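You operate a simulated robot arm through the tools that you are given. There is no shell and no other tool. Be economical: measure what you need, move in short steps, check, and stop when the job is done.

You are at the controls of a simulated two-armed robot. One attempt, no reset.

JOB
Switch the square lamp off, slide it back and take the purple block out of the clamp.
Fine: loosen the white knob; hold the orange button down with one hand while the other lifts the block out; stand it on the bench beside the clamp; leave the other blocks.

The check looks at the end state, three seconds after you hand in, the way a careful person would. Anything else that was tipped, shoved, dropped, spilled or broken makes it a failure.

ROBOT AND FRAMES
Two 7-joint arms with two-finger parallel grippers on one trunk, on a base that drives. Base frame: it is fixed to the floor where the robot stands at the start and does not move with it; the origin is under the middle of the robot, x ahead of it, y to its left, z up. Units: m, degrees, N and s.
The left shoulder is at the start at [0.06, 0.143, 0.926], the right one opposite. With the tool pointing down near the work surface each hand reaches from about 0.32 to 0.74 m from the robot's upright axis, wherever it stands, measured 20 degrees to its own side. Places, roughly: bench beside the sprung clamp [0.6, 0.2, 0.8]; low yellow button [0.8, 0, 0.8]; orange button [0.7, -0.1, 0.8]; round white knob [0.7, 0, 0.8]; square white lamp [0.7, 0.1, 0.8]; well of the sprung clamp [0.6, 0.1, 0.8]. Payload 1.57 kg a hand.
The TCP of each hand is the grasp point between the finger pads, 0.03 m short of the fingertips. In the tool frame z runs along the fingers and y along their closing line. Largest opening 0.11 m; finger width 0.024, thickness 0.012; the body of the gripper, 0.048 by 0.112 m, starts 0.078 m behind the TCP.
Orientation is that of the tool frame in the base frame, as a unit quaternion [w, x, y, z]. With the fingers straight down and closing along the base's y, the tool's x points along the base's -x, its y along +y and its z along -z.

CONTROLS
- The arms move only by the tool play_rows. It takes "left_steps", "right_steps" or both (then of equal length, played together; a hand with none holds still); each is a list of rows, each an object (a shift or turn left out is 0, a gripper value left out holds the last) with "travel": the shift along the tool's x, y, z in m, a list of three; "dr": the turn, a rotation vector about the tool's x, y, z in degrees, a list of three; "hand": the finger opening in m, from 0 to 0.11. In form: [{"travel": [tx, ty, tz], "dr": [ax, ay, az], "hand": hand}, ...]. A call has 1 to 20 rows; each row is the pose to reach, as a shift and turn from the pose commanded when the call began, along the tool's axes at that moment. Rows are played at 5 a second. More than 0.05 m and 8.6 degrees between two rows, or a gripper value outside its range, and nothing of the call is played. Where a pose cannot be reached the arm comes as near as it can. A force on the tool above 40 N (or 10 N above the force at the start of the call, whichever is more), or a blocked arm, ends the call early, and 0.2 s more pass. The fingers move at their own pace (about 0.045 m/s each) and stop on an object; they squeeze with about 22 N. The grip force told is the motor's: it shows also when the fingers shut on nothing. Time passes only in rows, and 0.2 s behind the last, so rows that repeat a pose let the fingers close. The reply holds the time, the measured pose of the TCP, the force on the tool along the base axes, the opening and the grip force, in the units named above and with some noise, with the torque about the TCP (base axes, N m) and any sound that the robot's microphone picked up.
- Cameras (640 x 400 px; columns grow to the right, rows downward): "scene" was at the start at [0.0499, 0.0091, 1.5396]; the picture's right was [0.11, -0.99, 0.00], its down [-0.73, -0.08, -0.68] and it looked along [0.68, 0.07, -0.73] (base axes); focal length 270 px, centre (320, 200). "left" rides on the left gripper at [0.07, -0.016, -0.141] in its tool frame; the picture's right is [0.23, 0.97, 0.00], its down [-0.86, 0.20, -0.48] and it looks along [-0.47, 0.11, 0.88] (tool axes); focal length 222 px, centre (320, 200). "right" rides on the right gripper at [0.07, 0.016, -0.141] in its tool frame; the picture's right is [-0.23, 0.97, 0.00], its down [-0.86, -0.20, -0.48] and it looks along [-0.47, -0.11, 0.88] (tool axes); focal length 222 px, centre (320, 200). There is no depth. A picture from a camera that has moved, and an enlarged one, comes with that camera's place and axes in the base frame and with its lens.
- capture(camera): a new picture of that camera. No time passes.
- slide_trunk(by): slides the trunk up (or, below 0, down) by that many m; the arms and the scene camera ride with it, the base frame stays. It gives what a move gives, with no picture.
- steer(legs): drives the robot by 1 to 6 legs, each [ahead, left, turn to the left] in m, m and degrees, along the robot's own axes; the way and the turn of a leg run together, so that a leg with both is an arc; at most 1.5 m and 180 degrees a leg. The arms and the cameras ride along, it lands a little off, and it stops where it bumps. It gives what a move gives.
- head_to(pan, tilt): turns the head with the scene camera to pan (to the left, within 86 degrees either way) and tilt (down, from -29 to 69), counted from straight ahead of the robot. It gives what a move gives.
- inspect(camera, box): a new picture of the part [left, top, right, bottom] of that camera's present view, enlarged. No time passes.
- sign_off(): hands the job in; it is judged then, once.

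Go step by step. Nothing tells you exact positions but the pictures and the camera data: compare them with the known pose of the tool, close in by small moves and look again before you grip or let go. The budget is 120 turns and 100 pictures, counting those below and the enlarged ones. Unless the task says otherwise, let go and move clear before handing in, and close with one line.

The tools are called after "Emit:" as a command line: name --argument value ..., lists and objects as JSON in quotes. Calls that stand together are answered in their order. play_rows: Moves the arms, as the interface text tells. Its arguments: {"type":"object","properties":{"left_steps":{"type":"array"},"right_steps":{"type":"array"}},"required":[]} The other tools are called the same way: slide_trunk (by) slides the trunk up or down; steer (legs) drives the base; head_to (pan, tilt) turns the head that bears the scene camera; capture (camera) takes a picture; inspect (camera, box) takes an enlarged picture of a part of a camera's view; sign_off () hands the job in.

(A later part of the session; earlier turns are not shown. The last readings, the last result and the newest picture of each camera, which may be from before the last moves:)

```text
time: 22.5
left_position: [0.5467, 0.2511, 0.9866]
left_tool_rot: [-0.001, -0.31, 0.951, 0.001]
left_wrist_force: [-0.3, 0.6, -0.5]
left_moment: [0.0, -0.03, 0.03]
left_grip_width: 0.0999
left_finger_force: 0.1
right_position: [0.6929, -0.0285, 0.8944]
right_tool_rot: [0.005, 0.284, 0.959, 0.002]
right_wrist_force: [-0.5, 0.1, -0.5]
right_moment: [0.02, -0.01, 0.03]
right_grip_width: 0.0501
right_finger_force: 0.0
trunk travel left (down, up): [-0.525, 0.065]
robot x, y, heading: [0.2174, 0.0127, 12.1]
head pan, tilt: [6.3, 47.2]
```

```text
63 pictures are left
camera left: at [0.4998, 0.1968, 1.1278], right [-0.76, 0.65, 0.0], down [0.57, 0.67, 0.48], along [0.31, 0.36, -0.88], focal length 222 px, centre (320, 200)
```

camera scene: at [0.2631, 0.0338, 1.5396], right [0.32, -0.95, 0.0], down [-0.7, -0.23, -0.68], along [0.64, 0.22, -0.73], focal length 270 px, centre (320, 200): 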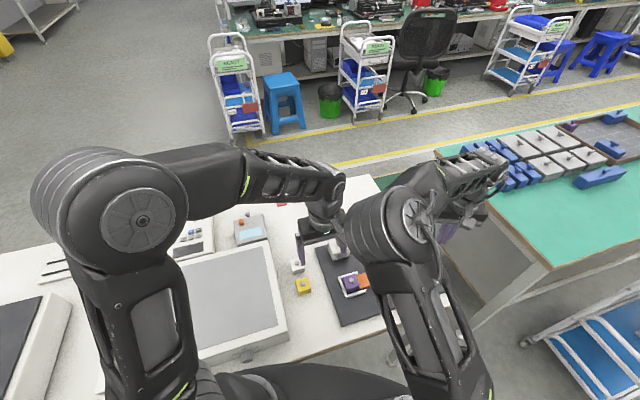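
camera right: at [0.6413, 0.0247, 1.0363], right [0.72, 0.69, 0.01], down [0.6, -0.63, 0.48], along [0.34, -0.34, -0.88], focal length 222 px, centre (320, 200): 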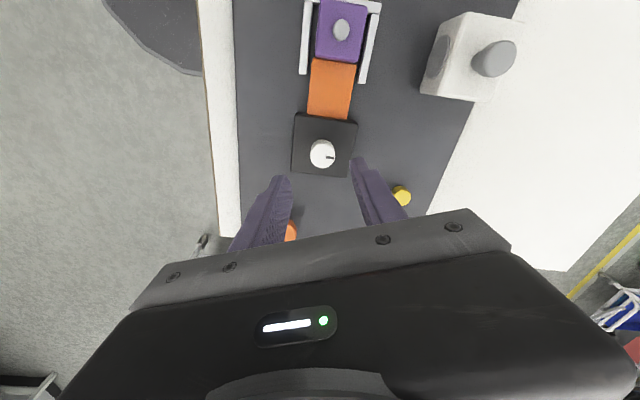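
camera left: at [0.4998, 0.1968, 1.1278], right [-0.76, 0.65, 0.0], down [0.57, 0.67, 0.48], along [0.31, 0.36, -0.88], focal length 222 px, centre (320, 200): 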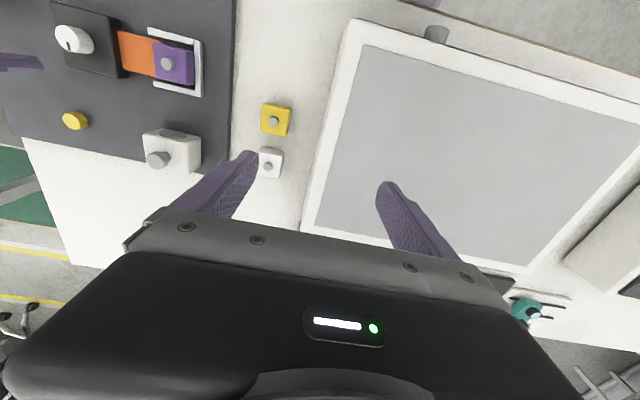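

Emit:
play_rows --right_steps '[{"travel": [0.005, 0.005, 0.015]}, {"travel": [0.005, 0.005, 0.03]}, {"travel": [0.005, 0.005, 0.035]}, {"travel": [0.005, 0.005, 0.035]}]'

Emit:
capture --camera "right"

Emit:
inspect --camera "left" --box '[0, 0, 220, 140]'

```text
time: 23.5
left_position: [0.5474, 0.2504, 0.9862]
left_tool_rot: [0.001, -0.31, 0.951, 0.0]
left_wrist_force: [-0.4, -0.4, 0.9]
left_moment: [0.0, 0.01, -0.01]
left_grip_width: 0.1
left_finger_force: 0.0
right_position: [0.6909, -0.0209, 0.8597]
right_tool_rot: [0.004, 0.283, 0.959, 0.003]
right_wrist_force: [-0.1, 0.0, -0.2]
right_moment: [-0.03, 0.03, -0.04]
right_grip_width: 0.0497
right_finger_force: 0.0
trunk travel left (down, up): [-0.525, 0.065]
robot x, y, heading: [0.2154, 0.0137, 12.1]
head pan, tilt: [6.3, 47.2]
```

```text
62 pictures are left
camera right: at [0.6392, 0.0311, 1.0015], right [0.72, 0.69, 0.01], down [0.61, -0.63, 0.48], along [0.34, -0.34, -0.88], focal length 222 px, centre (320, 200)
```

right: 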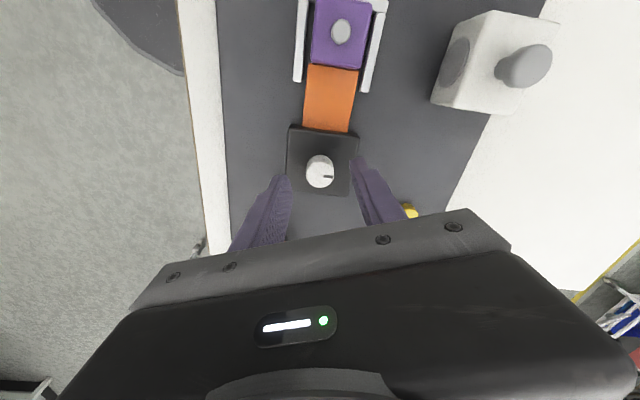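

```text
2.86 times, centred on (110, 70) of left
camera zoom: at [0.4998, 0.1969, 1.1278], right [-0.76, 0.65, 0.0], down [0.57, 0.67, 0.48], along [0.31, 0.36, -0.88], focal length 635 px, centre (920, 571)
```

zoom: 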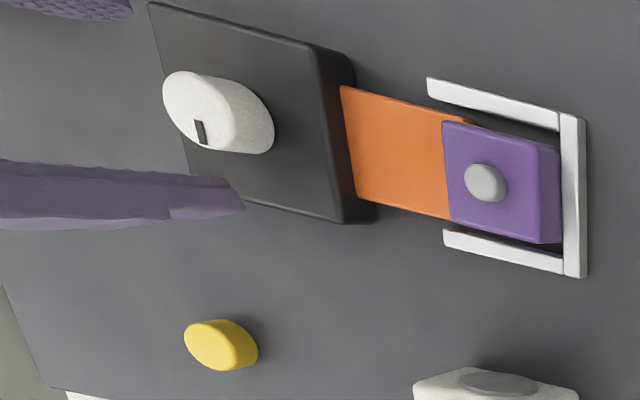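

Emit:
play_rows --right_steps '[{"travel": [0.0025, 0.001, 0.01]}, {"travel": [0.0025, 0.001, 0.018]}, {"travel": [0.0025, 0.001, 0.023]}, {"travel": [0.0025, 0.001, 0.023], "hand": 0.03}, {"travel": [0.0025, 0.001, 0.023], "hand": 0.01}, {"travel": [0.0025, 0.001, 0.023], "hand": 0.01}, {"travel": [0.0025, 0.001, 0.023], "hand": 0.01}]'

Emit:
capture --camera "right"

Emit:
inspect --camera "left" --box '[0, 0, 220, 140]'

```text
time: 25.1
left_position: [0.545, 0.2496, 0.9877]
left_tool_rot: [0.0, -0.311, 0.951, 0.0]
left_wrist_force: [-0.3, 0.7, -0.7]
left_moment: [0.02, 0.01, 0.01]
left_grip_width: 0.0999
left_finger_force: 0.0
right_position: [0.6882, -0.0193, 0.8352]
right_tool_rot: [0.002, 0.283, 0.959, 0.0]
right_wrist_force: [-10.5, -15.4, 0.7]
right_moment: [-0.7, 0.55, -0.17]
right_grip_width: 0.0258
right_finger_force: 35.7
trunk travel left (down, up): [-0.525, 0.065]
robot x, y, heading: [0.2187, 0.0146, 12.1]
head pan, tilt: [6.3, 47.2]
```

```text
60 pictures are left
camera right: at [0.6365, 0.0324, 0.977], right [0.72, 0.69, 0.0], down [0.61, -0.63, 0.48], along [0.34, -0.35, -0.88], focal length 222 px, centre (320, 200)
```

right: 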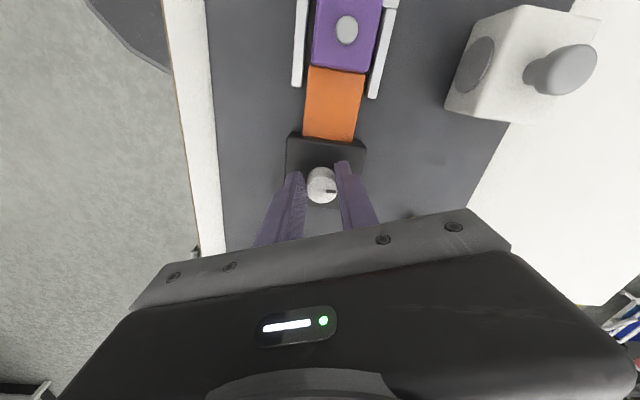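

```text
2.86 times, centred on (110, 70) of left
camera zoom: at [0.4989, 0.1953, 1.1282], right [-0.76, 0.65, 0.0], down [0.57, 0.67, 0.48], along [0.31, 0.36, -0.88], focal length 635 px, centre (920, 571)
```

zoom: 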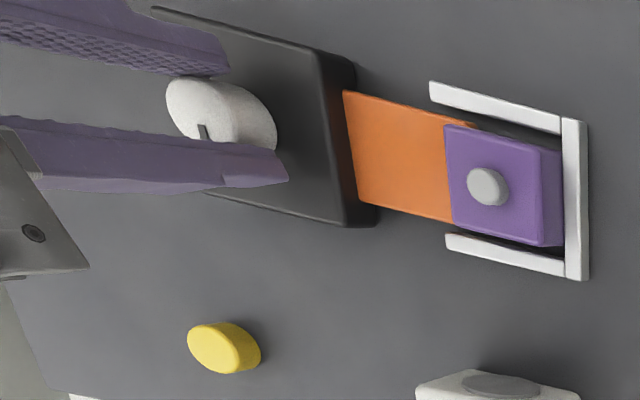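

The knob is gripped at 26 mm. I'll ease the side load and turn anticlockwise.

Emit:
play_rows --right_steps '[{"travel": [0, -0.002, 0], "dr": [0, 0, -3]}, {"travel": [0, -0.003, 0], "dr": [0, 0, -9]}, {"travel": [0, -0.003, 0], "dr": [0, 0, -16]}, {"travel": [0, -0.003, 0], "dr": [0, 0, -23]}, {"travel": [0, -0.003, 0], "dr": [0, 0, -30]}]'

Emit:
capture --camera "right"

Emit:
inspect --camera "left" --box '[0, 0, 220, 140]'

```text
time: 26.3
left_position: [0.5457, 0.2481, 0.988]
left_tool_rot: [0.001, -0.31, 0.951, 0.0]
left_wrist_force: [-0.4, -0.6, 0.5]
left_moment: [0.01, 0.01, 0.02]
left_grip_width: 0.1001
left_finger_force: 0.0
right_position: [0.6869, -0.0232, 0.8363]
right_tool_rot: [0.001, 0.024, 1.0, 0.0]
right_wrist_force: [-14.4, -19.4, -18.4]
right_moment: [-0.15, 0.55, -0.17]
right_grip_width: 0.0255
right_finger_force: 36.4
trunk travel left (down, up): [-0.525, 0.065]
robot x, y, heading: [0.2185, 0.0136, 12.0]
head pan, tilt: [6.3, 47.2]
```

```text
58 pictures are left
camera right: at [0.6165, -0.0032, 0.9773], right [0.28, 0.96, 0.0], down [0.84, -0.24, 0.48], along [0.46, -0.13, -0.88], focal length 222 px, centre (320, 200)
```

right: 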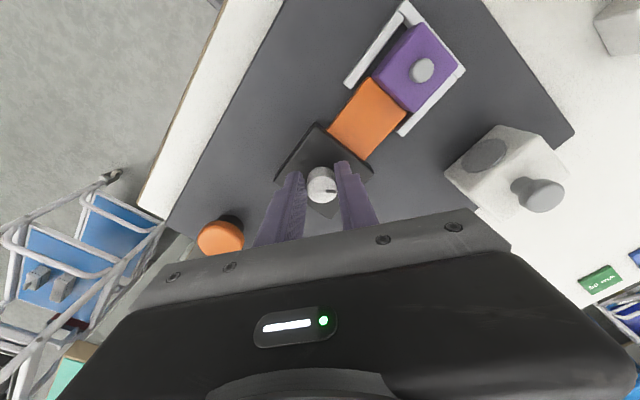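

```text
2.86 times, centred on (110, 70) of left
camera zoom: at [0.4997, 0.1949, 1.1281], right [-0.76, 0.65, 0.0], down [0.57, 0.67, 0.48], along [0.31, 0.36, -0.88], focal length 635 px, centre (920, 571)
```

zoom: 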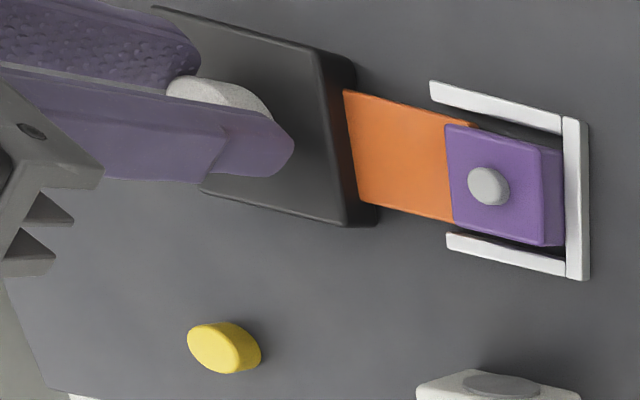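

The knob turns with the hand. I'll relieve the loads and go on turning.

Emit:
play_rows --right_steps '[{"travel": [0.002, -0.003, 0.001], "dr": [0, 0, -5]}, {"travel": [0.003, -0.004, 0.002], "dr": [0, 0, -12]}, {"travel": [0.003, -0.004, 0.002], "dr": [0, 0, -19]}, {"travel": [0.003, -0.004, 0.002], "dr": [0, 0, -26]}, {"travel": [0.003, -0.004, 0.002], "dr": [0, 0, -33]}]'

Emit:
capture --camera "right"

```text
time: 27.5
left_position: [0.5473, 0.249, 0.9875]
left_tool_rot: [0.0, -0.312, 0.95, 0.0]
left_wrist_force: [-0.5, 0.8, 0.1]
left_moment: [0.01, -0.03, -0.01]
left_grip_width: 0.1
left_finger_force: 0.0
right_position: [0.6875, -0.0283, 0.8355]
right_tool_rot: [0.006, -0.26, 0.966, -0.001]
right_wrist_force: [4.7, -27.7, 12.0]
right_moment: [-0.77, 0.51, -0.22]
right_grip_width: 0.0255
right_finger_force: 36.7
trunk travel left (down, up): [-0.525, 0.065]
robot x, y, heading: [0.2178, 0.0147, 12.1]
head pan, tilt: [6.3, 47.2]
```

```text
56 pictures are left
camera right: at [0.6163, -0.0483, 0.9766], right [-0.29, 0.96, 0.0], down [0.83, 0.26, 0.49], along [0.47, 0.14, -0.87], focal length 222 px, centre (320, 200)
```

right: 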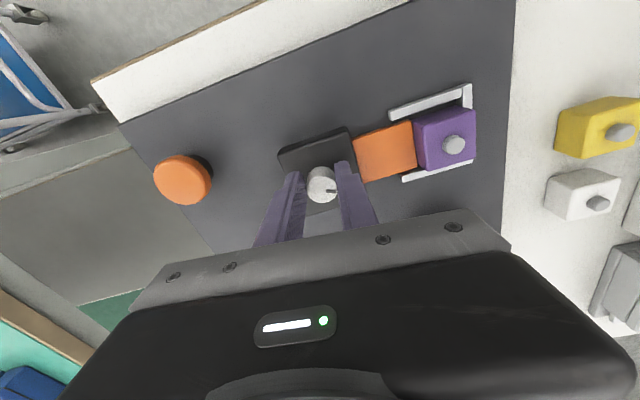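

The knob has turned about 63°. The side load is growing, so I'll release, lift slightly and re-measure the knob's position.

Emit:
play_rows --right_steps '[{"hand": 0.05}, {"hand": 0.05}, {"travel": [0, 0, -0.015]}, {"travel": [0, 0, -0.03]}, {"travel": [0, 0, -0.03]}]'

Emit:
capture --camera "right"

Emit:
inspect --camera "left" --box '[0, 0, 220, 140]'

```text
time: 28.7
left_position: [0.5472, 0.2511, 0.9872]
left_tool_rot: [-0.001, -0.31, 0.951, 0.0]
left_wrist_force: [0.4, 0.6, 0.0]
left_moment: [-0.04, 0.0, 0.04]
left_grip_width: 0.0999
left_finger_force: 0.1
right_position: [0.6862, -0.0245, 0.8648]
right_tool_rot: [0.004, -0.26, 0.966, 0.0]
right_wrist_force: [-0.5, -0.1, 0.7]
right_moment: [0.01, 0.0, -0.01]
right_grip_width: 0.0499
right_finger_force: 0.1
trunk travel left (down, up): [-0.525, 0.065]
robot x, y, heading: [0.2163, 0.0128, 12.0]
head pan, tilt: [6.3, 47.2]
```

```text
55 pictures are left
camera right: at [0.6149, -0.0445, 1.0053], right [-0.29, 0.96, 0.0], down [0.84, 0.26, 0.49], along [0.46, 0.14, -0.87], focal length 222 px, centre (320, 200)
```

right: 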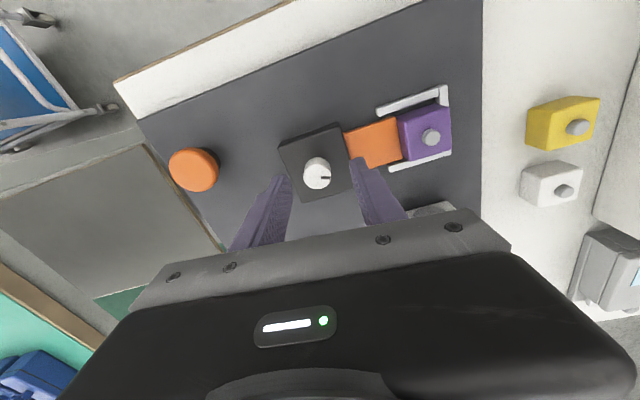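

```text
2.86 times, centred on (110, 70) of left
camera zoom: at [0.4999, 0.1968, 1.1278], right [-0.76, 0.65, 0.0], down [0.57, 0.67, 0.48], along [0.31, 0.36, -0.88], focal length 635 px, centre (920, 571)
```

zoom: 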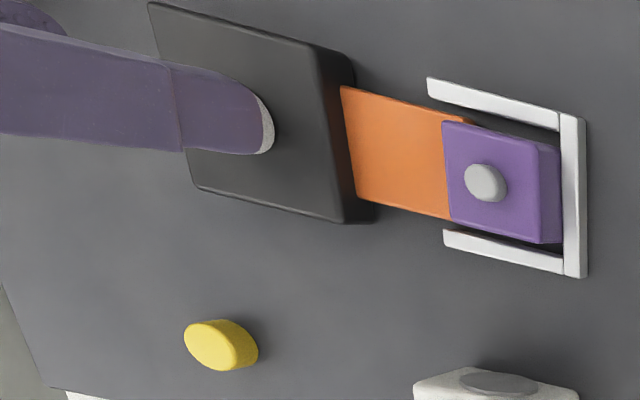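

Nothing has shifted, and the knob is at (0.688, -0.025). I'll wind the wrist back, grip again and turn further.

Emit:
play_rows --right_steps '[{"dr": [0, 0, 8]}, {"dr": [0, 0, 16]}, {"dr": [0, 0, 24]}, {"dr": [0, 0, 32]}, {"dr": [0, 0, 40]}, {"dr": [0, 0, 48]}, {"dr": [0, 0, 56]}, {"dr": [0, 0, 64]}, {"dr": [0, 0, 72]}, {"dr": [0, 0, 80]}, {"dr": [0, 0, 80]}]'

Emit:
capture --camera "right"

```text
time: 31.1
left_position: [0.5463, 0.2517, 0.9877]
left_tool_rot: [0.001, -0.311, 0.95, 0.0]
left_wrist_force: [-0.1, 0.8, 0.2]
left_moment: [-0.02, -0.03, -0.01]
left_grip_width: 0.1
left_finger_force: 0.0
right_position: [0.6847, -0.025, 0.8656]
right_tool_rot: [0.004, 0.423, 0.906, 0.001]
right_wrist_force: [0.4, 0.5, 0.2]
right_moment: [-0.01, 0.01, -0.02]
right_grip_width: 0.05
right_finger_force: 0.0
trunk travel left (down, up): [-0.525, 0.065]
robot x, y, heading: [0.217, 0.0144, 12.1]
head pan, tilt: [6.3, 47.2]
```

```text
53 pictures are left
camera right: at [0.6508, 0.0398, 1.0069], right [0.89, 0.45, 0.01], down [0.39, -0.78, 0.48], along [0.22, -0.43, -0.88], focal length 222 px, centre (320, 200)
```

right: 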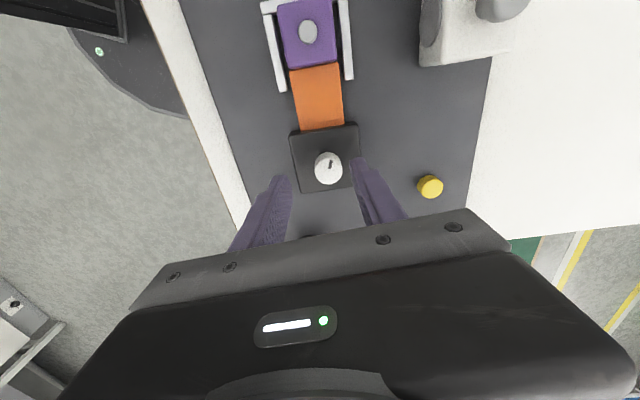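

Emit:
play_rows --right_steps '[{"travel": [-0.001, 0.005, 0.012]}, {"travel": [-0.001, 0.005, 0.024]}, {"travel": [-0.001, 0.005, 0.03]}, {"travel": [-0.001, 0.005, 0.03], "hand": 0.03}, {"travel": [-0.001, 0.005, 0.03], "hand": 0.01}, {"travel": [-0.001, 0.005, 0.03], "hand": 0.01}, {"travel": [-0.001, 0.005, 0.03], "hand": 0.01}]'

```text
time: 32.7
left_position: [0.5482, 0.2504, 0.9869]
left_tool_rot: [-0.001, -0.311, 0.95, 0.0]
left_wrist_force: [-0.4, 0.3, 0.2]
left_moment: [0.0, -0.04, 0.0]
left_grip_width: 0.1003
left_finger_force: 0.0
right_position: [0.6894, -0.0193, 0.8355]
right_tool_rot: [0.004, 0.421, 0.907, 0.003]
right_wrist_force: [8.0, 6.2, -1.3]
right_moment: [-0.05, -0.47, 0.07]
right_grip_width: 0.0257
right_finger_force: 36.0
trunk travel left (down, up): [-0.525, 0.065]
robot x, y, heading: [0.2183, 0.0124, 12.1]
head pan, tilt: [6.3, 47.2]
```

Emit:
play_rows --right_steps '[{"travel": [0, 0.001, 0], "dr": [0, 0, -8]}, {"travel": [0, 0.001, 0], "dr": [0, 0, -16]}, {"travel": [0, 0.001, 0], "dr": [0, 0, -24]}, {"travel": [0, 0.001, 0], "dr": [0, 0, -32]}, {"travel": [0, 0.001, 0], "dr": [0, 0, -40]}, {"travel": [0, 0.001, 0], "dr": [0, 0, -48]}]'

Emit:
capture --camera "right"

```text
time: 34.1
left_position: [0.5449, 0.2481, 0.9889]
left_tool_rot: [0.0, -0.31, 0.951, -0.001]
left_wrist_force: [-0.7, -0.4, -0.3]
left_moment: [0.01, -0.01, -0.03]
left_grip_width: 0.0999
left_finger_force: 0.1
right_position: [0.6884, -0.0237, 0.8348]
right_tool_rot: [0.005, 0.015, 1.0, 0.0]
right_wrist_force: [-8.3, -18.1, 25.6]
right_moment: [-0.47, 0.44, -0.12]
right_grip_width: 0.0257
right_finger_force: 37.2
trunk travel left (down, up): [-0.525, 0.065]
robot x, y, heading: [0.214, 0.0123, 11.9]
head pan, tilt: [6.3, 47.2]
```

```text
52 pictures are left
camera right: at [0.6169, -0.0047, 0.9764], right [0.26, 0.97, 0.0], down [0.84, -0.23, 0.49], along [0.47, -0.12, -0.87], focal length 222 px, centre (320, 200)
```

right: 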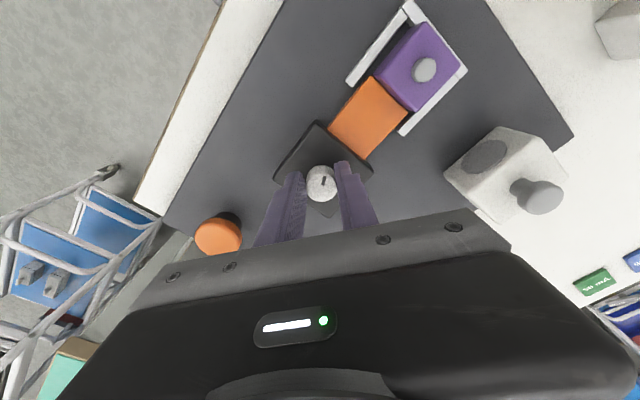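

Emit:
play_rows --right_steps '[{"travel": [0.001, -0.003, -0.002], "dr": [0, 0, -6]}, {"travel": [0.001, -0.004, -0.002], "dr": [0, 0, -14]}, {"travel": [0.001, -0.004, -0.002], "dr": [0, 0, -22]}, {"travel": [0.001, -0.004, -0.002], "dr": [0, 0, -30]}, {"travel": [0.001, -0.004, -0.002], "dr": [0, 0, -38]}, {"travel": [0.001, -0.004, -0.002], "dr": [0, 0, -46]}]'

Emit:
capture --camera "right"

```text
time: 35.5
left_position: [0.5473, 0.2487, 0.987]
left_tool_rot: [-0.001, -0.311, 0.951, 0.001]
left_wrist_force: [0.3, 0.0, 0.6]
left_moment: [0.02, 0.02, -0.03]
left_grip_width: 0.1001
left_finger_force: 0.1
right_position: [0.6895, -0.0278, 0.8353]
right_tool_rot: [0.003, -0.377, 0.926, -0.001]
right_wrist_force: [-1.4, -20.9, -25.3]
right_moment: [-0.24, 0.01, -0.08]
right_grip_width: 0.0255
right_finger_force: 36.8
trunk travel left (down, up): [-0.525, 0.065]
robot x, y, heading: [0.2147, 0.0145, 12.3]
head pan, tilt: [6.3, 47.2]
```

```text
51 pictures are left
camera right: at [0.6269, -0.0644, 0.9768], right [-0.52, 0.86, 0.0], down [0.75, 0.45, 0.48], along [0.42, 0.25, -0.88], focal length 222 px, centre (320, 200)
```

right: 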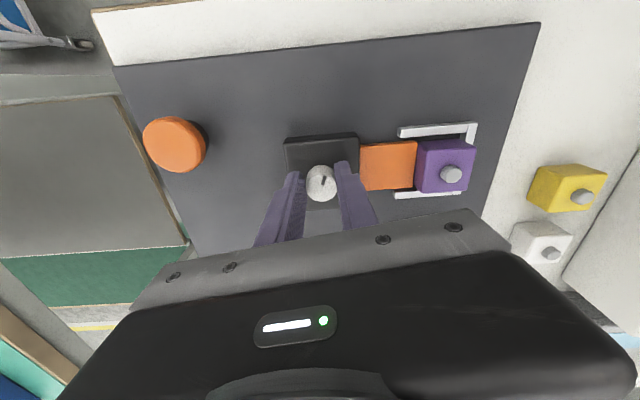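

It has turned roughly 155° anticlockwise with no stop felt. I'll release and go over the orange button to test whether the jaw opens.

Emit:
play_rows --right_steps '[{"hand": 0.05}, {"hand": 0.05}, {"travel": [0, 0, -0.02]}, {"travel": [0, 0, -0.05]}, {"travel": [0, 0, -0.06], "dr": [0, 0, 8]}, {"travel": [0, 0, -0.06], "dr": [0, 0, 16], "hand": 0}, {"travel": [0, 0, -0.06], "dr": [0, 0, 24]}, {"travel": [0, 0, -0.06], "dr": [0, 0, 32]}, {"travel": [0, 0, -0.06], "dr": [0, 0, 40]}]'

Emit:
capture --camera "right"

```text
time: 37.5
left_position: [0.5464, 0.2513, 0.9858]
left_tool_rot: [-0.001, -0.31, 0.951, 0.0]
left_wrist_force: [0.2, 0.3, -1.0]
left_moment: [0.01, -0.02, 0.0]
left_grip_width: 0.1001
left_finger_force: 0.2
right_position: [0.689, -0.0245, 0.8972]
right_tool_rot: [0.004, -0.036, 0.999, 0.0]
right_wrist_force: [-1.0, -0.9, -0.8]
right_moment: [0.0, 0.02, -0.01]
right_grip_width: 0.0001
right_finger_force: 22.0
trunk travel left (down, up): [-0.525, 0.065]
robot x, y, heading: [0.219, 0.0157, 11.9]
head pan, tilt: [6.3, 47.2]
```

```text
50 pictures are left
camera right: at [0.6153, -0.0131, 1.0375], right [0.16, 0.99, 0.0], down [0.86, -0.14, 0.49], along [0.48, -0.08, -0.87], focal length 222 px, centre (320, 200)
```

right: 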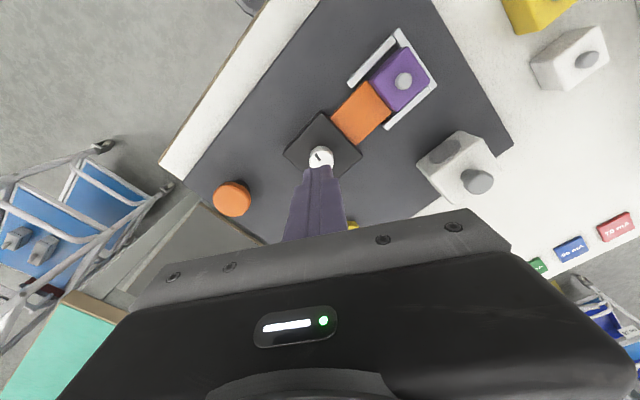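

Emit:
play_rows --right_steps '[{"travel": [-0.01, -0.04, 0]}, {"travel": [-0.02, -0.08, 0]}, {"travel": [-0.029, -0.119, 0]}, {"travel": [-0.029, -0.119, 0.03]}, {"travel": [-0.029, -0.119, 0.03]}]'

Emit:
capture --camera "right"

Emit:
inspect --camera "left" --box '[0, 0, 220, 140]'

```text
time: 38.7
left_position: [0.5467, 0.2506, 0.9868]
left_tool_rot: [0.001, -0.311, 0.951, 0.0]
left_wrist_force: [-1.1, -0.9, -1.3]
left_moment: [0.02, 0.01, 0.0]
left_grip_width: 0.0999
left_finger_force: 0.0
right_position: [0.7246, -0.1428, 0.866]
right_tool_rot: [0.005, -0.036, 0.999, 0.001]
right_wrist_force: [-0.3, -0.5, -0.1]
right_moment: [-0.01, -0.01, -0.02]
right_grip_width: 0.0
right_finger_force: 21.6
trunk travel left (down, up): [-0.525, 0.065]
robot x, y, heading: [0.2183, 0.0153, 12.1]
head pan, tilt: [6.3, 47.2]
```

```text
49 pictures are left
camera right: at [0.6513, -0.1312, 1.0074], right [0.16, 0.99, 0.0], down [0.86, -0.14, 0.49], along [0.48, -0.07, -0.87], focal length 222 px, centre (320, 200)
```

right: 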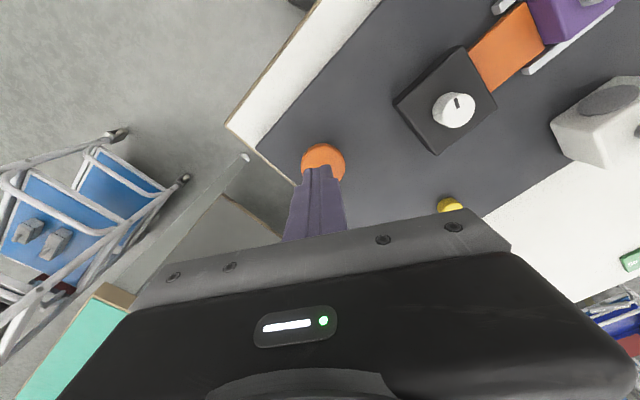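

```text
2.86 times, centred on (110, 70) of left
camera zoom: at [0.4996, 0.1963, 1.128], right [-0.76, 0.65, 0.0], down [0.57, 0.67, 0.48], along [0.31, 0.36, -0.88], focal length 635 px, centre (920, 571)
```

zoom: 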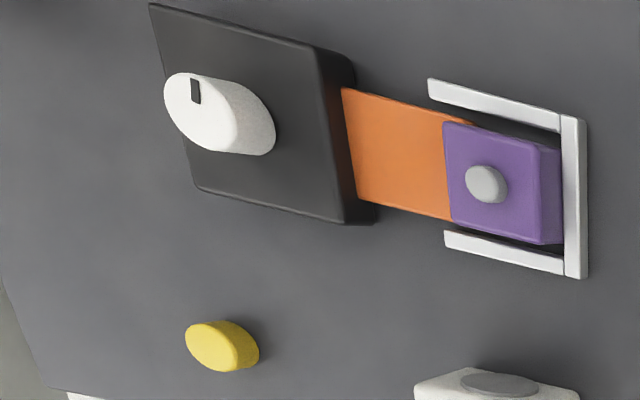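

The knob's mark has gone round about half a turn. I'll press the orange button and watch the jaw.

Emit:
play_rows --right_steps '[{"travel": [0.001, 0.003, 0.025]}, {"travel": [0.001, 0.003, 0.032]}, {"travel": [0.001, 0.003, 0.037]}, {"travel": [0.001, 0.003, 0.041]}, {"travel": [0.001, 0.003, 0.045]}, {"travel": [0.001, 0.003, 0.045]}]'

Emit:
inspect --camera "left" --box '[0, 0, 220, 140]'

```text
time: 40.1
left_position: [0.5459, 0.2522, 0.9881]
left_tool_rot: [0.001, -0.311, 0.951, -0.001]
left_wrist_force: [0.3, -1.0, -0.3]
left_moment: [-0.02, 0.01, -0.01]
left_grip_width: 0.0999
left_finger_force: 0.1
right_position: [0.7245, -0.1373, 0.8228]
right_tool_rot: [0.005, -0.036, 0.999, 0.0]
right_wrist_force: [-0.3, 5.5, 20.1]
right_moment: [0.12, 0.23, -0.09]
right_grip_width: 0.0
right_finger_force: 21.2
trunk travel left (down, up): [-0.525, 0.065]
robot x, y, heading: [0.2165, 0.012, 11.9]
head pan, tilt: [6.3, 47.2]
```

```text
2.86 times, centred on (110, 70) of left
camera zoom: at [0.4986, 0.1979, 1.1282], right [-0.76, 0.65, 0.0], down [0.57, 0.67, 0.48], along [0.31, 0.36, -0.88], focal length 635 px, centre (920, 571)
```

zoom: 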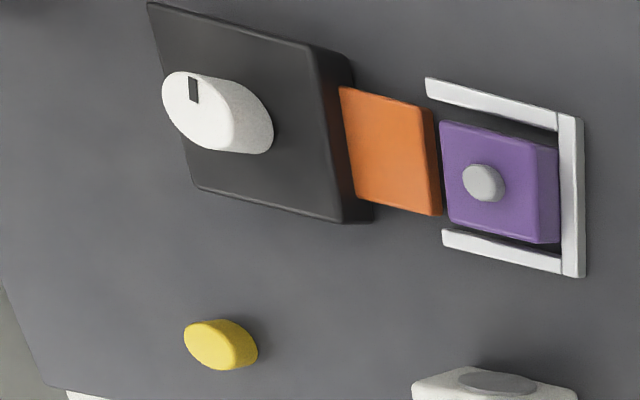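

The jaw drew back, so the knob is loose and the button works. I'll keep it held, and the left hand goes above the block, turned to close across the rails (h≈-53°).

Emit:
play_rows --right_steps '[{"travel": [0, 0, 0.001]}, {"travel": [0, 0, 0.002]}, {"travel": [0, 0, 0.003]}, {"travel": [0, 0, 0.003]}, {"travel": [0, 0, 0.003]}, {"travel": [0, 0, 0.003]}, {"travel": [0, 0, 0.003]}, {"travel": [0, 0, 0.003]}, {"travel": [0, 0, 0.003]}, {"travel": [0, 0, 0.003]}, {"travel": [0, 0, 0.003]}, {"travel": [0, 0, 0.003]}]' --left_steps '[{"dr": [0, 0, 8], "hand": 0.075}, {"dr": [0, 0, 16]}, {"dr": [0, 0, 24]}, {"dr": [0, 0, 32]}, {"dr": [0, 0, 40]}, {"travel": [0.005, -0.03, 0], "dr": [0, 0, 48]}, {"travel": [0.01, -0.07, 0], "dr": [0, 0, 56]}, {"travel": [0.02, -0.11, 0], "dr": [0, 0, 64]}, {"travel": [0.03, -0.15, 0], "dr": [0, 0, 72]}, {"travel": [0.0395, -0.18, 0.02], "dr": [0, 0, 80]}, {"travel": [0.0395, -0.203, 0.05], "dr": [0, 0, 88]}, {"travel": [0.0395, -0.203, 0.05], "dr": [0, 0, 89]}]'

Emit:
capture --camera "left"

Emit:
capture --camera "scene"

```text
time: 40.8
left_position: [0.5453, 0.2511, 0.9882]
left_tool_rot: [0.0, -0.152, 0.988, -0.001]
left_wrist_force: [-0.4, 0.1, -0.8]
left_moment: [0.05, 0.01, -0.02]
left_grip_width: 0.075
left_finger_force: 0.1
right_position: [0.7248, -0.1396, 0.8234]
right_tool_rot: [0.006, -0.037, 0.999, 0.001]
right_wrist_force: [-8.3, 2.1, 25.5]
right_moment: [0.07, 0.53, -0.06]
right_grip_width: 0.0
right_finger_force: 21.6
trunk travel left (down, up): [-0.525, 0.065]
robot x, y, heading: [0.2161, 0.0151, 12.2]
head pan, tilt: [6.3, 47.2]
stopped in row 3 (right hand): the force on the tool passed its limit (the readings are from after the stop); the commanded pose is now the measured one
```

```text
46 pictures are left
camera left: at [0.4827, 0.215, 1.1289], right [-0.51, 0.86, 0.0], down [0.76, 0.45, 0.48], along [0.41, 0.24, -0.88], focal length 222 px, centre (320, 200)
```

left: 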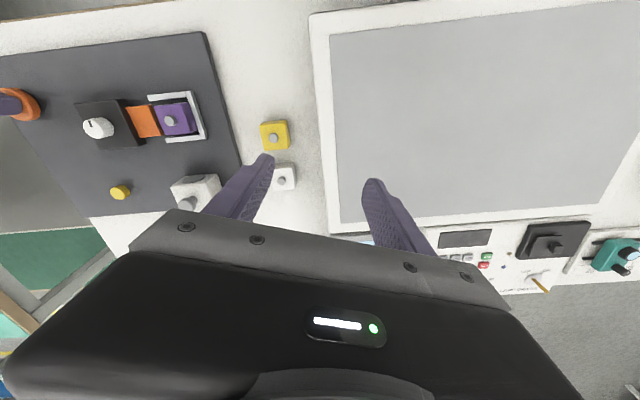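

```text
45 pictures are left
camera scene: at [0.2604, 0.0344, 1.5397], right [0.32, -0.95, 0.0], down [-0.69, -0.23, -0.68], along [0.65, 0.21, -0.73], focal length 270 px, centre (320, 200)
```

scene: 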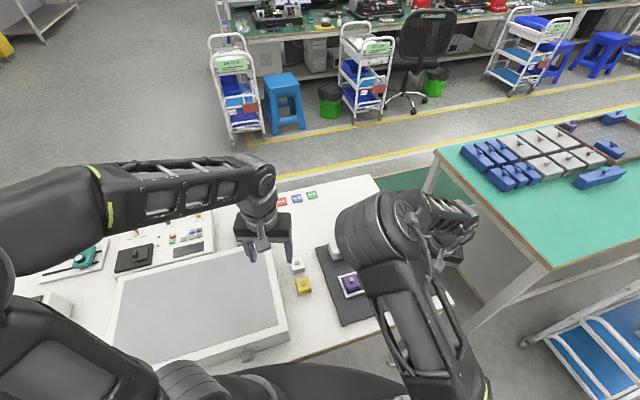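

The button is bottomed out, so I'll ease it by 1 mm to stay under the force limit and continue with the left hand.

Emit:
play_rows --right_steps '[{"travel": [0, 0, -0.001]}]'

Emit:
play_rows --left_steps '[{"dr": [0, 0, 8]}, {"dr": [0, 0, 16]}, {"travel": [-0.01, -0.02, 0], "dr": [0, 0, 24]}, {"travel": [-0.01, -0.06, 0], "dr": [0, 0, 32]}, {"travel": [-0.02, -0.1, 0], "dr": [0, 0, 40]}, {"travel": [-0.025, -0.14, 0], "dr": [0, 0, 48]}, {"travel": [-0.028, -0.18, 0], "dr": [0, 0, 56]}, {"travel": [-0.028, -0.205, 0.02], "dr": [0, 0, 64]}, {"travel": [-0.028, -0.205, 0.05], "dr": [0, 0, 70]}, {"travel": [-0.028, -0.205, 0.05], "dr": [0, 0, 70]}]'

Emit:
capture --camera "left"

```text
time: 41.2
left_position: [0.5454, 0.2508, 0.989]
left_tool_rot: [0.001, -0.15, 0.989, -0.001]
left_wrist_force: [-0.1, 0.3, 0.2]
left_moment: [-0.01, -0.01, 0.03]
left_grip_width: 0.075
left_finger_force: 0.0
right_position: [0.7246, -0.1391, 0.8245]
right_tool_rot: [0.006, -0.037, 0.999, -0.001]
right_wrist_force: [-7.5, 4.4, 26.5]
right_moment: [0.11, 0.54, -0.03]
right_grip_width: 0.0
right_finger_force: 21.4
trunk travel left (down, up): [-0.525, 0.065]
robot x, y, heading: [0.2154, 0.0116, 12.0]
head pan, tilt: [6.3, 47.2]
```

```text
time: 43.4
left_position: [0.6341, 0.0633, 0.9372]
left_tool_rot: [0.002, 0.444, 0.896, -0.001]
left_wrist_force: [0.6, -0.3, 0.0]
left_moment: [0.02, 0.0, 0.01]
left_grip_width: 0.0748
left_finger_force: 0.0
right_position: [0.7253, -0.1386, 0.8237]
right_tool_rot: [0.007, -0.037, 0.999, -0.001]
right_wrist_force: [-6.0, 5.2, 29.8]
right_moment: [0.17, 0.48, -0.04]
right_grip_width: 0.0001
right_finger_force: 21.3
trunk travel left (down, up): [-0.525, 0.065]
robot x, y, heading: [0.2155, 0.0145, 11.7]
head pan, tilt: [6.3, 47.2]
```

```text
44 pictures are left
camera left: at [0.5781, 0.1105, 1.0779], right [0.64, 0.77, 0.0], down [0.68, -0.56, 0.48], along [0.37, -0.31, -0.88], focal length 222 px, centre (320, 200)
```

left: 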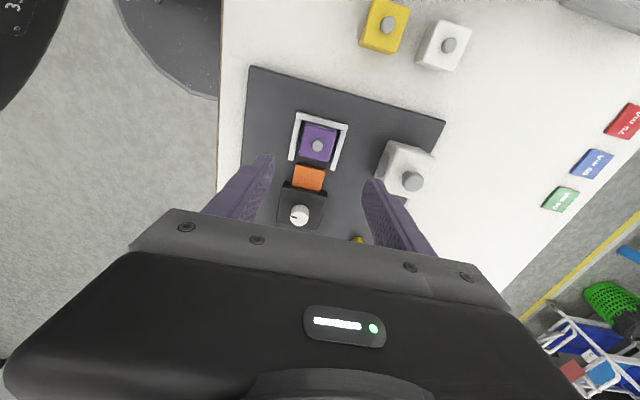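

The left hand is centred and aligned over the block. I'll descend partway and look.

Emit:
play_rows --left_steps '[{"travel": [0.001, -0.001, 0.03]}, {"travel": [0.001, -0.002, 0.06]}, {"travel": [0.001, -0.002, 0.09]}, {"travel": [0.001, -0.002, 0.09]}]'

Emit:
capture --camera "left"

Emit:
inspect --camera "scene" --box '[290, 230, 400, 320]'

```text
time: 44.4
left_position: [0.6293, 0.0615, 0.8497]
left_tool_rot: [0.001, 0.443, 0.897, -0.001]
left_wrist_force: [0.7, 0.5, -0.2]
left_moment: [-0.02, 0.0, 0.02]
left_grip_width: 0.0749
left_finger_force: 0.0
right_position: [0.7246, -0.1394, 0.8243]
right_tool_rot: [0.006, -0.036, 0.999, 0.0]
right_wrist_force: [-4.6, 6.9, 30.4]
right_moment: [0.16, 0.45, -0.04]
right_grip_width: 0.0
right_finger_force: 20.9
trunk travel left (down, up): [-0.525, 0.065]
robot x, y, heading: [0.216, 0.0183, 12.3]
head pan, tilt: [6.3, 47.2]
```

```text
43 pictures are left
camera left: at [0.5744, 0.1079, 0.9906], right [0.64, 0.77, 0.0], down [0.68, -0.56, 0.48], along [0.37, -0.31, -0.88], focal length 222 px, centre (320, 200)
```

left: 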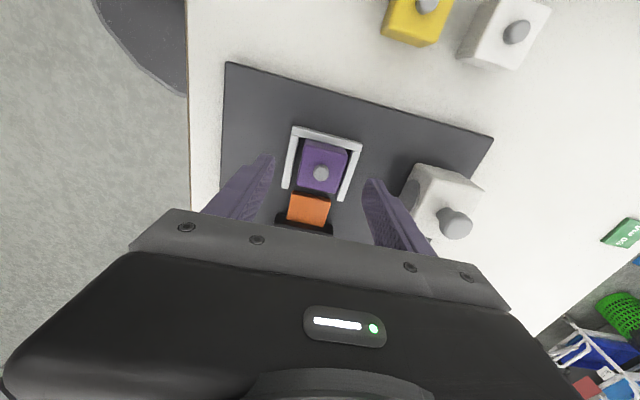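

```text
4.44 times, centred on (345, 275) of scene
camera zoom: at [0.2606, 0.0351, 1.5398], right [0.32, -0.95, 0.0], down [-0.69, -0.23, -0.68], along [0.65, 0.21, -0.73], focal length 1201 px, centre (209, -133)
```

zoom: 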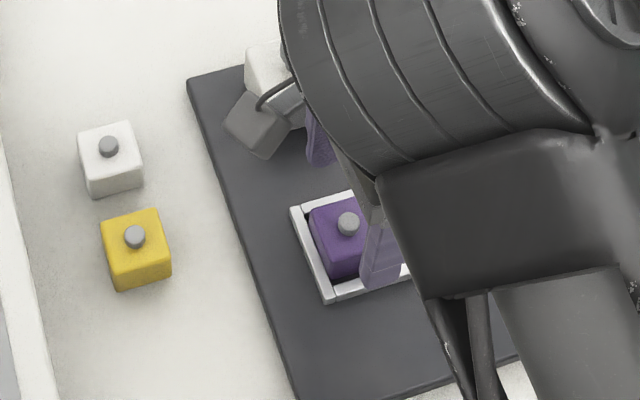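

Emit:
play_rows --left_steps '[{"travel": [-0.0035, 0.001, 0.015]}, {"travel": [-0.0035, 0.001, 0.025]}, {"travel": [-0.0035, 0.001, 0.032]}, {"travel": [-0.0035, 0.001, 0.032]}]'

Emit:
inspect --camera "left" --box '[180, 90, 500, 290]'

Emit:
inspect --camera "right" --box '[400, 0, 640, 150]'

```text
time: 45.4
left_position: [0.6341, 0.06, 0.8171]
left_tool_rot: [0.001, 0.443, 0.897, 0.0]
left_wrist_force: [-0.4, 0.1, 0.7]
left_moment: [-0.04, -0.02, 0.02]
left_grip_width: 0.075
left_finger_force: 0.1
right_position: [0.7255, -0.1385, 0.8218]
right_tool_rot: [0.006, -0.037, 0.999, 0.0]
right_wrist_force: [-3.2, 6.4, 32.2]
right_moment: [0.13, 0.4, -0.07]
right_grip_width: 0.0
right_finger_force: 21.1
trunk travel left (down, up): [-0.525, 0.065]
robot x, y, heading: [0.2155, 0.0172, 12.1]
head pan, tilt: [6.3, 47.2]
```

```text
2.00 times, centred on (340, 190) of left
camera zoom: at [0.5788, 0.1072, 0.9578], right [0.64, 0.77, 0.0], down [0.68, -0.56, 0.48], along [0.37, -0.31, -0.88], focal length 444 px, centre (280, 220)
```

zoom: 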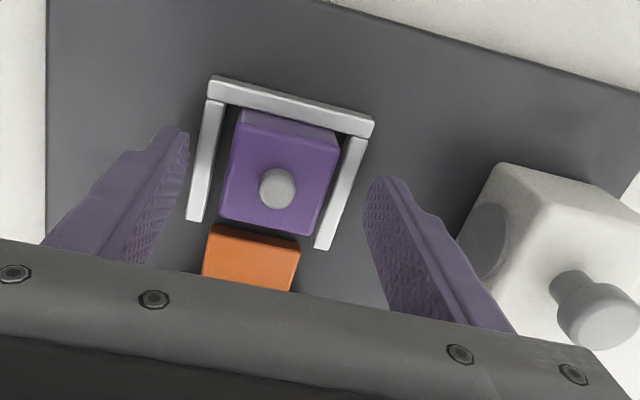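

```text
2.67 times, centred on (520, 75) of right
camera zoom: at [0.6514, -0.127, 0.9637], right [0.16, 0.99, 0.0], down [0.86, -0.14, 0.49], along [0.48, -0.08, -0.87], focal length 592 px, centre (-213, 533)
```

zoom: 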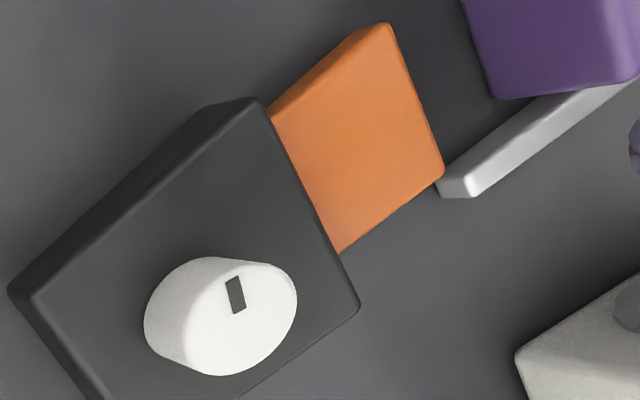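

The jaw is well clear of the block and the fingers straddle it above the rails. I'll close.

Emit:
play_rows --left_steps '[{"hand": 0.06}, {"hand": 0.045}, {"hand": 0.02}, {"hand": 0.02}, {"hand": 0.02}, {"hand": 0.02}]'

Emit:
capture --camera "left"

```text
time: 46.8
left_position: [0.6349, 0.0616, 0.8166]
left_tool_rot: [0.001, 0.443, 0.896, -0.001]
left_wrist_force: [-0.7, 0.1, 0.3]
left_moment: [-0.01, 0.02, -0.02]
left_grip_width: 0.0394
left_finger_force: 21.9
right_position: [0.7251, -0.1384, 0.8239]
right_tool_rot: [0.007, -0.037, 0.999, -0.001]
right_wrist_force: [-3.0, 4.4, 32.1]
right_moment: [0.11, 0.38, -0.06]
right_grip_width: 0.0
right_finger_force: 21.3
trunk travel left (down, up): [-0.525, 0.065]
robot x, y, heading: [0.2127, 0.0141, 12.1]
head pan, tilt: [6.3, 47.2]
```

```text
39 pictures are left
camera left: at [0.5788, 0.107, 0.9579], right [0.64, 0.77, 0.0], down [0.68, -0.56, 0.48], along [0.37, -0.31, -0.88], focal length 222 px, centre (320, 200)
```

left: 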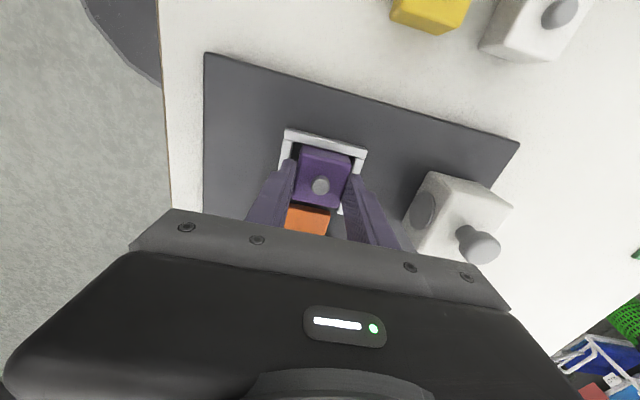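

The block is gripped at 39 mm with no side load. I'll lift straight up while the right hand keeps holding the button.

Emit:
play_rows --left_steps '[{"travel": [0, 0, -0.01]}, {"travel": [0, 0, -0.03]}, {"travel": [0, 0, -0.06]}, {"travel": [0, 0, -0.09]}, {"travel": [0, 0, -0.09]}]'

Emit:
capture --camera "left"

```text
time: 48.0
left_position: [0.6349, 0.0605, 0.907]
left_tool_rot: [0.001, 0.443, 0.896, -0.001]
left_wrist_force: [0.2, -0.9, -0.5]
left_moment: [-0.01, 0.01, -0.02]
left_grip_width: 0.0391
left_finger_force: 22.4
right_position: [0.7248, -0.1388, 0.8232]
right_tool_rot: [0.005, -0.037, 0.999, -0.001]
right_wrist_force: [-1.7, 4.1, 34.5]
right_moment: [0.1, 0.38, -0.03]
right_grip_width: 0.0
right_finger_force: 21.5
trunk travel left (down, up): [-0.525, 0.065]
robot x, y, heading: [0.2168, 0.0156, 12.4]
head pan, tilt: [6.3, 47.2]
```

```text
38 pictures are left
camera left: at [0.5795, 0.1062, 1.0472], right [0.64, 0.77, 0.0], down [0.68, -0.56, 0.48], along [0.37, -0.31, -0.88], focal length 222 px, centre (320, 200)
```

left: 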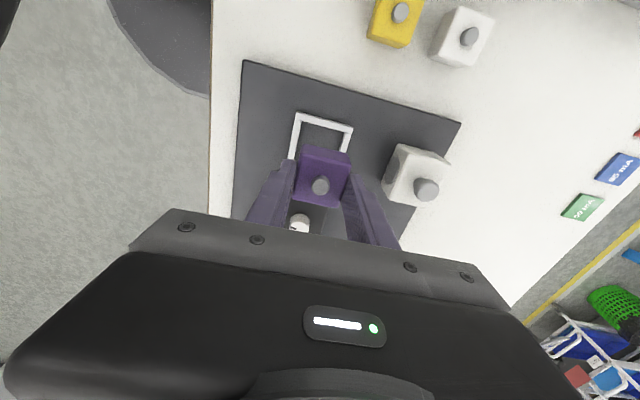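

The block is out. The right hand releases the button upward, and the left carries the block to the free bench spot near (0.531, 0.154), clear of the yellow block.

Emit:
play_rows --right_steps '[{"travel": [0, 0, -0.01]}, {"travel": [0, 0, -0.03]}, {"travel": [0, 0, -0.06]}, {"travel": [0, -0.02, -0.08]}, {"travel": [0, -0.02, -0.08]}]' --left_steps '[{"travel": [0.03, -0.005, -0.01]}, {"travel": [0.065, -0.012, -0.02]}, {"travel": [0.1, -0.019, -0.02]}, {"travel": [0.1373, -0.026, -0.02]}, {"travel": [0.1373, -0.026, -0.02]}]'

Emit:
capture --camera "left"

Emit:
capture --camera "scene"

Emit:
inspect --camera "scene" --box '[270, 230, 430, 340]'

```text
time: 49.2
left_position: [0.5281, 0.1523, 0.9239]
left_tool_rot: [-0.001, 0.443, 0.897, -0.001]
left_wrist_force: [0.3, 0.2, -0.4]
left_moment: [0.02, 0.01, 0.03]
left_grip_width: 0.0394
left_finger_force: 21.6
right_position: [0.7264, -0.1609, 0.9011]
right_tool_rot: [0.006, -0.037, 0.999, -0.001]
right_wrist_force: [0.7, 0.0, -0.2]
right_moment: [-0.04, -0.01, -0.02]
right_grip_width: 0.0
right_finger_force: 20.8
trunk travel left (down, up): [-0.525, 0.065]
robot x, y, heading: [0.2183, 0.015, 12.2]
head pan, tilt: [6.3, 47.2]
```

```text
37 pictures are left
camera left: at [0.4738, 0.1983, 1.0645], right [0.64, 0.77, 0.0], down [0.68, -0.56, 0.48], along [0.37, -0.31, -0.88], focal length 222 px, centre (320, 200)
```

left: 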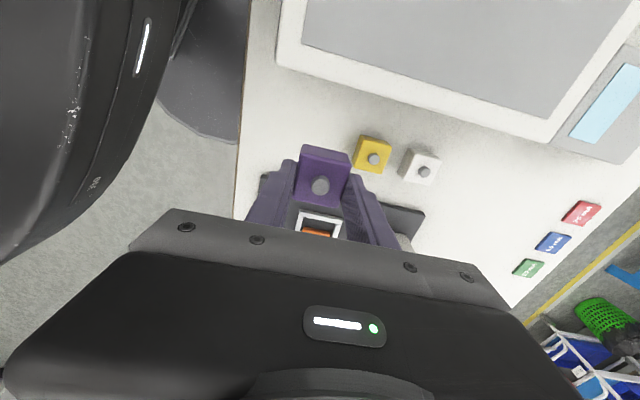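

```text
36 pictures are left
camera scene: at [0.2641, 0.0338, 1.5396], right [0.32, -0.95, 0.0], down [-0.7, -0.23, -0.68], along [0.64, 0.22, -0.73], focal length 270 px, centre (320, 200)
```

scene: 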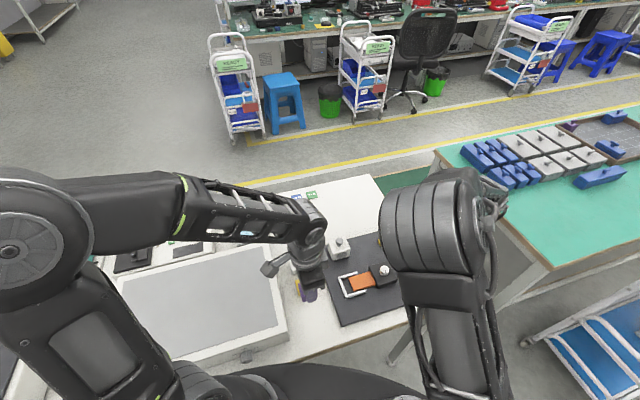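

```text
3.64 times, centred on (350, 285) of scene
camera zoom: at [0.2641, 0.0338, 1.5396], right [0.32, -0.95, 0.0], down [-0.7, -0.23, -0.68], along [0.64, 0.22, -0.73], focal length 983 px, centre (211, -109)
```

zoom: 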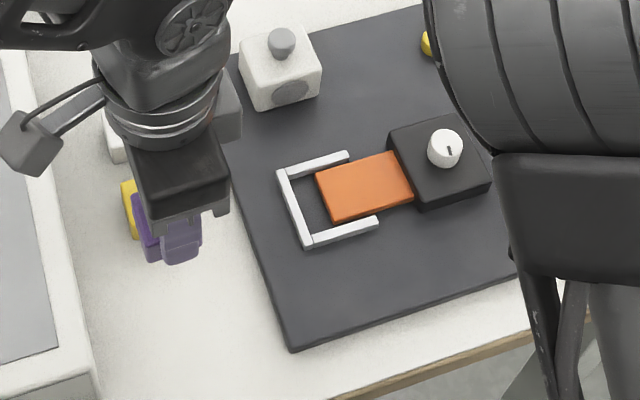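

The spot is clear, and yellow's near face is about 3 cm from the block's face. I'll shift 6 mm further from it and lower.

Emit:
play_rows --left_steps '[{"travel": [0, -0.006, 0.03]}, {"travel": [0, -0.006, 0.06]}, {"travel": [0, -0.006, 0.09]}, {"travel": [0, -0.006, 0.1]}, {"travel": [0, -0.006, 0.1]}]'

Emit:
inspect --camera "left" --box '[200, 80, 480, 260]'

Emit:
inspect --camera "right" --box '[400, 0, 640, 150]'

```text
time: 50.4
left_position: [0.526, 0.1488, 0.8247]
left_tool_rot: [0.001, 0.443, 0.897, 0.0]
left_wrist_force: [-0.1, 0.0, -0.8]
left_moment: [0.0, 0.03, 0.0]
left_grip_width: 0.0394
left_finger_force: 22.2
right_position: [0.7259, -0.1603, 0.9024]
right_tool_rot: [0.006, -0.036, 0.999, -0.001]
right_wrist_force: [-0.4, 1.1, -0.2]
right_moment: [0.0, 0.0, -0.02]
right_grip_width: 0.0
right_finger_force: 20.8
trunk travel left (down, up): [-0.525, 0.065]
robot x, y, heading: [0.2143, 0.0183, 12.1]
head pan, tilt: [6.3, 47.2]
```

```text
2.22 times, centred on (340, 170) of left
camera zoom: at [0.4705, 0.1943, 0.9656], right [0.64, 0.77, 0.0], down [0.68, -0.56, 0.48], along [0.37, -0.31, -0.88], focal length 494 px, centre (276, 267)
```

zoom: 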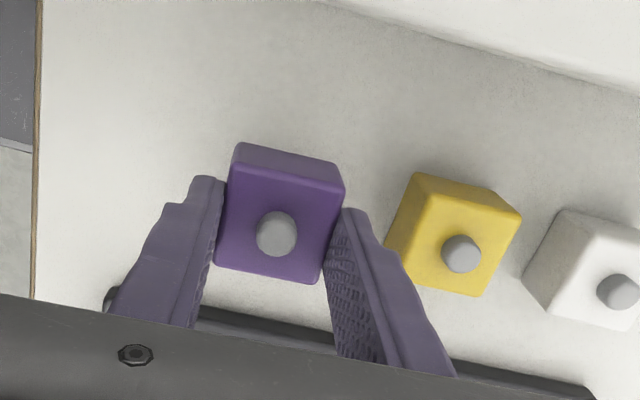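

```text
2.67 times, centred on (520, 75) of right
camera zoom: at [0.653, -0.1491, 1.0426], right [0.16, 0.99, 0.0], down [0.86, -0.14, 0.49], along [0.48, -0.07, -0.87], focal length 592 px, centre (-213, 533)
```

zoom: 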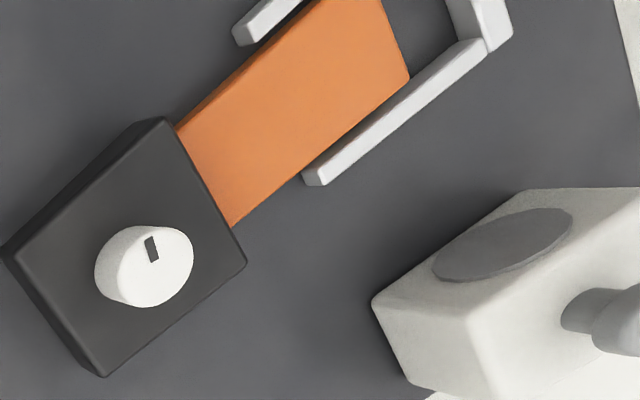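

Emit:
play_rows --left_steps '[{"travel": [0, -0.01, 0]}, {"travel": [0, -0.01, 0.008]}, {"travel": [0, -0.01, 0.012]}, {"travel": [0, -0.01, 0.015]}, {"travel": [0, -0.01, 0.015]}]'

```text
time: 51.6
left_position: [0.5175, 0.1443, 0.8109]
left_tool_rot: [-0.001, 0.443, 0.896, -0.001]
left_wrist_force: [0.7, -0.5, -0.9]
left_moment: [0.01, 0.0, 0.01]
left_grip_width: 0.0392
left_finger_force: 21.9
right_position: [0.7268, -0.1611, 0.9029]
right_tool_rot: [0.005, -0.036, 0.999, -0.001]
right_wrist_force: [-0.4, -0.3, 0.5]
right_moment: [0.01, -0.01, 0.0]
right_grip_width: 0.0001
right_finger_force: 21.4
trunk travel left (down, up): [-0.525, 0.065]
robot x, y, heading: [0.2185, 0.0142, 12.2]
head pan, tilt: [6.3, 47.2]
```

Emit:
play_rows --left_steps '[{"travel": [0, 0, 0.002]}, {"travel": [0, 0, 0.004]}, {"travel": [0, 0, 0.006]}]'

```text
time: 52.4
left_position: [0.5193, 0.1445, 0.8062]
left_tool_rot: [0.001, 0.444, 0.896, 0.0]
left_wrist_force: [0.6, 0.3, -0.4]
left_moment: [-0.01, 0.0, 0.0]
left_grip_width: 0.0391
left_finger_force: 21.8
right_position: [0.726, -0.1607, 0.9012]
right_tool_rot: [0.005, -0.036, 0.999, 0.0]
right_wrist_force: [0.0, -1.0, -0.5]
right_moment: [-0.01, 0.01, 0.02]
right_grip_width: 0.0
right_finger_force: 21.5
trunk travel left (down, up): [-0.525, 0.065]
robot x, y, heading: [0.218, 0.0143, 12.0]
head pan, tilt: [6.3, 47.2]
```

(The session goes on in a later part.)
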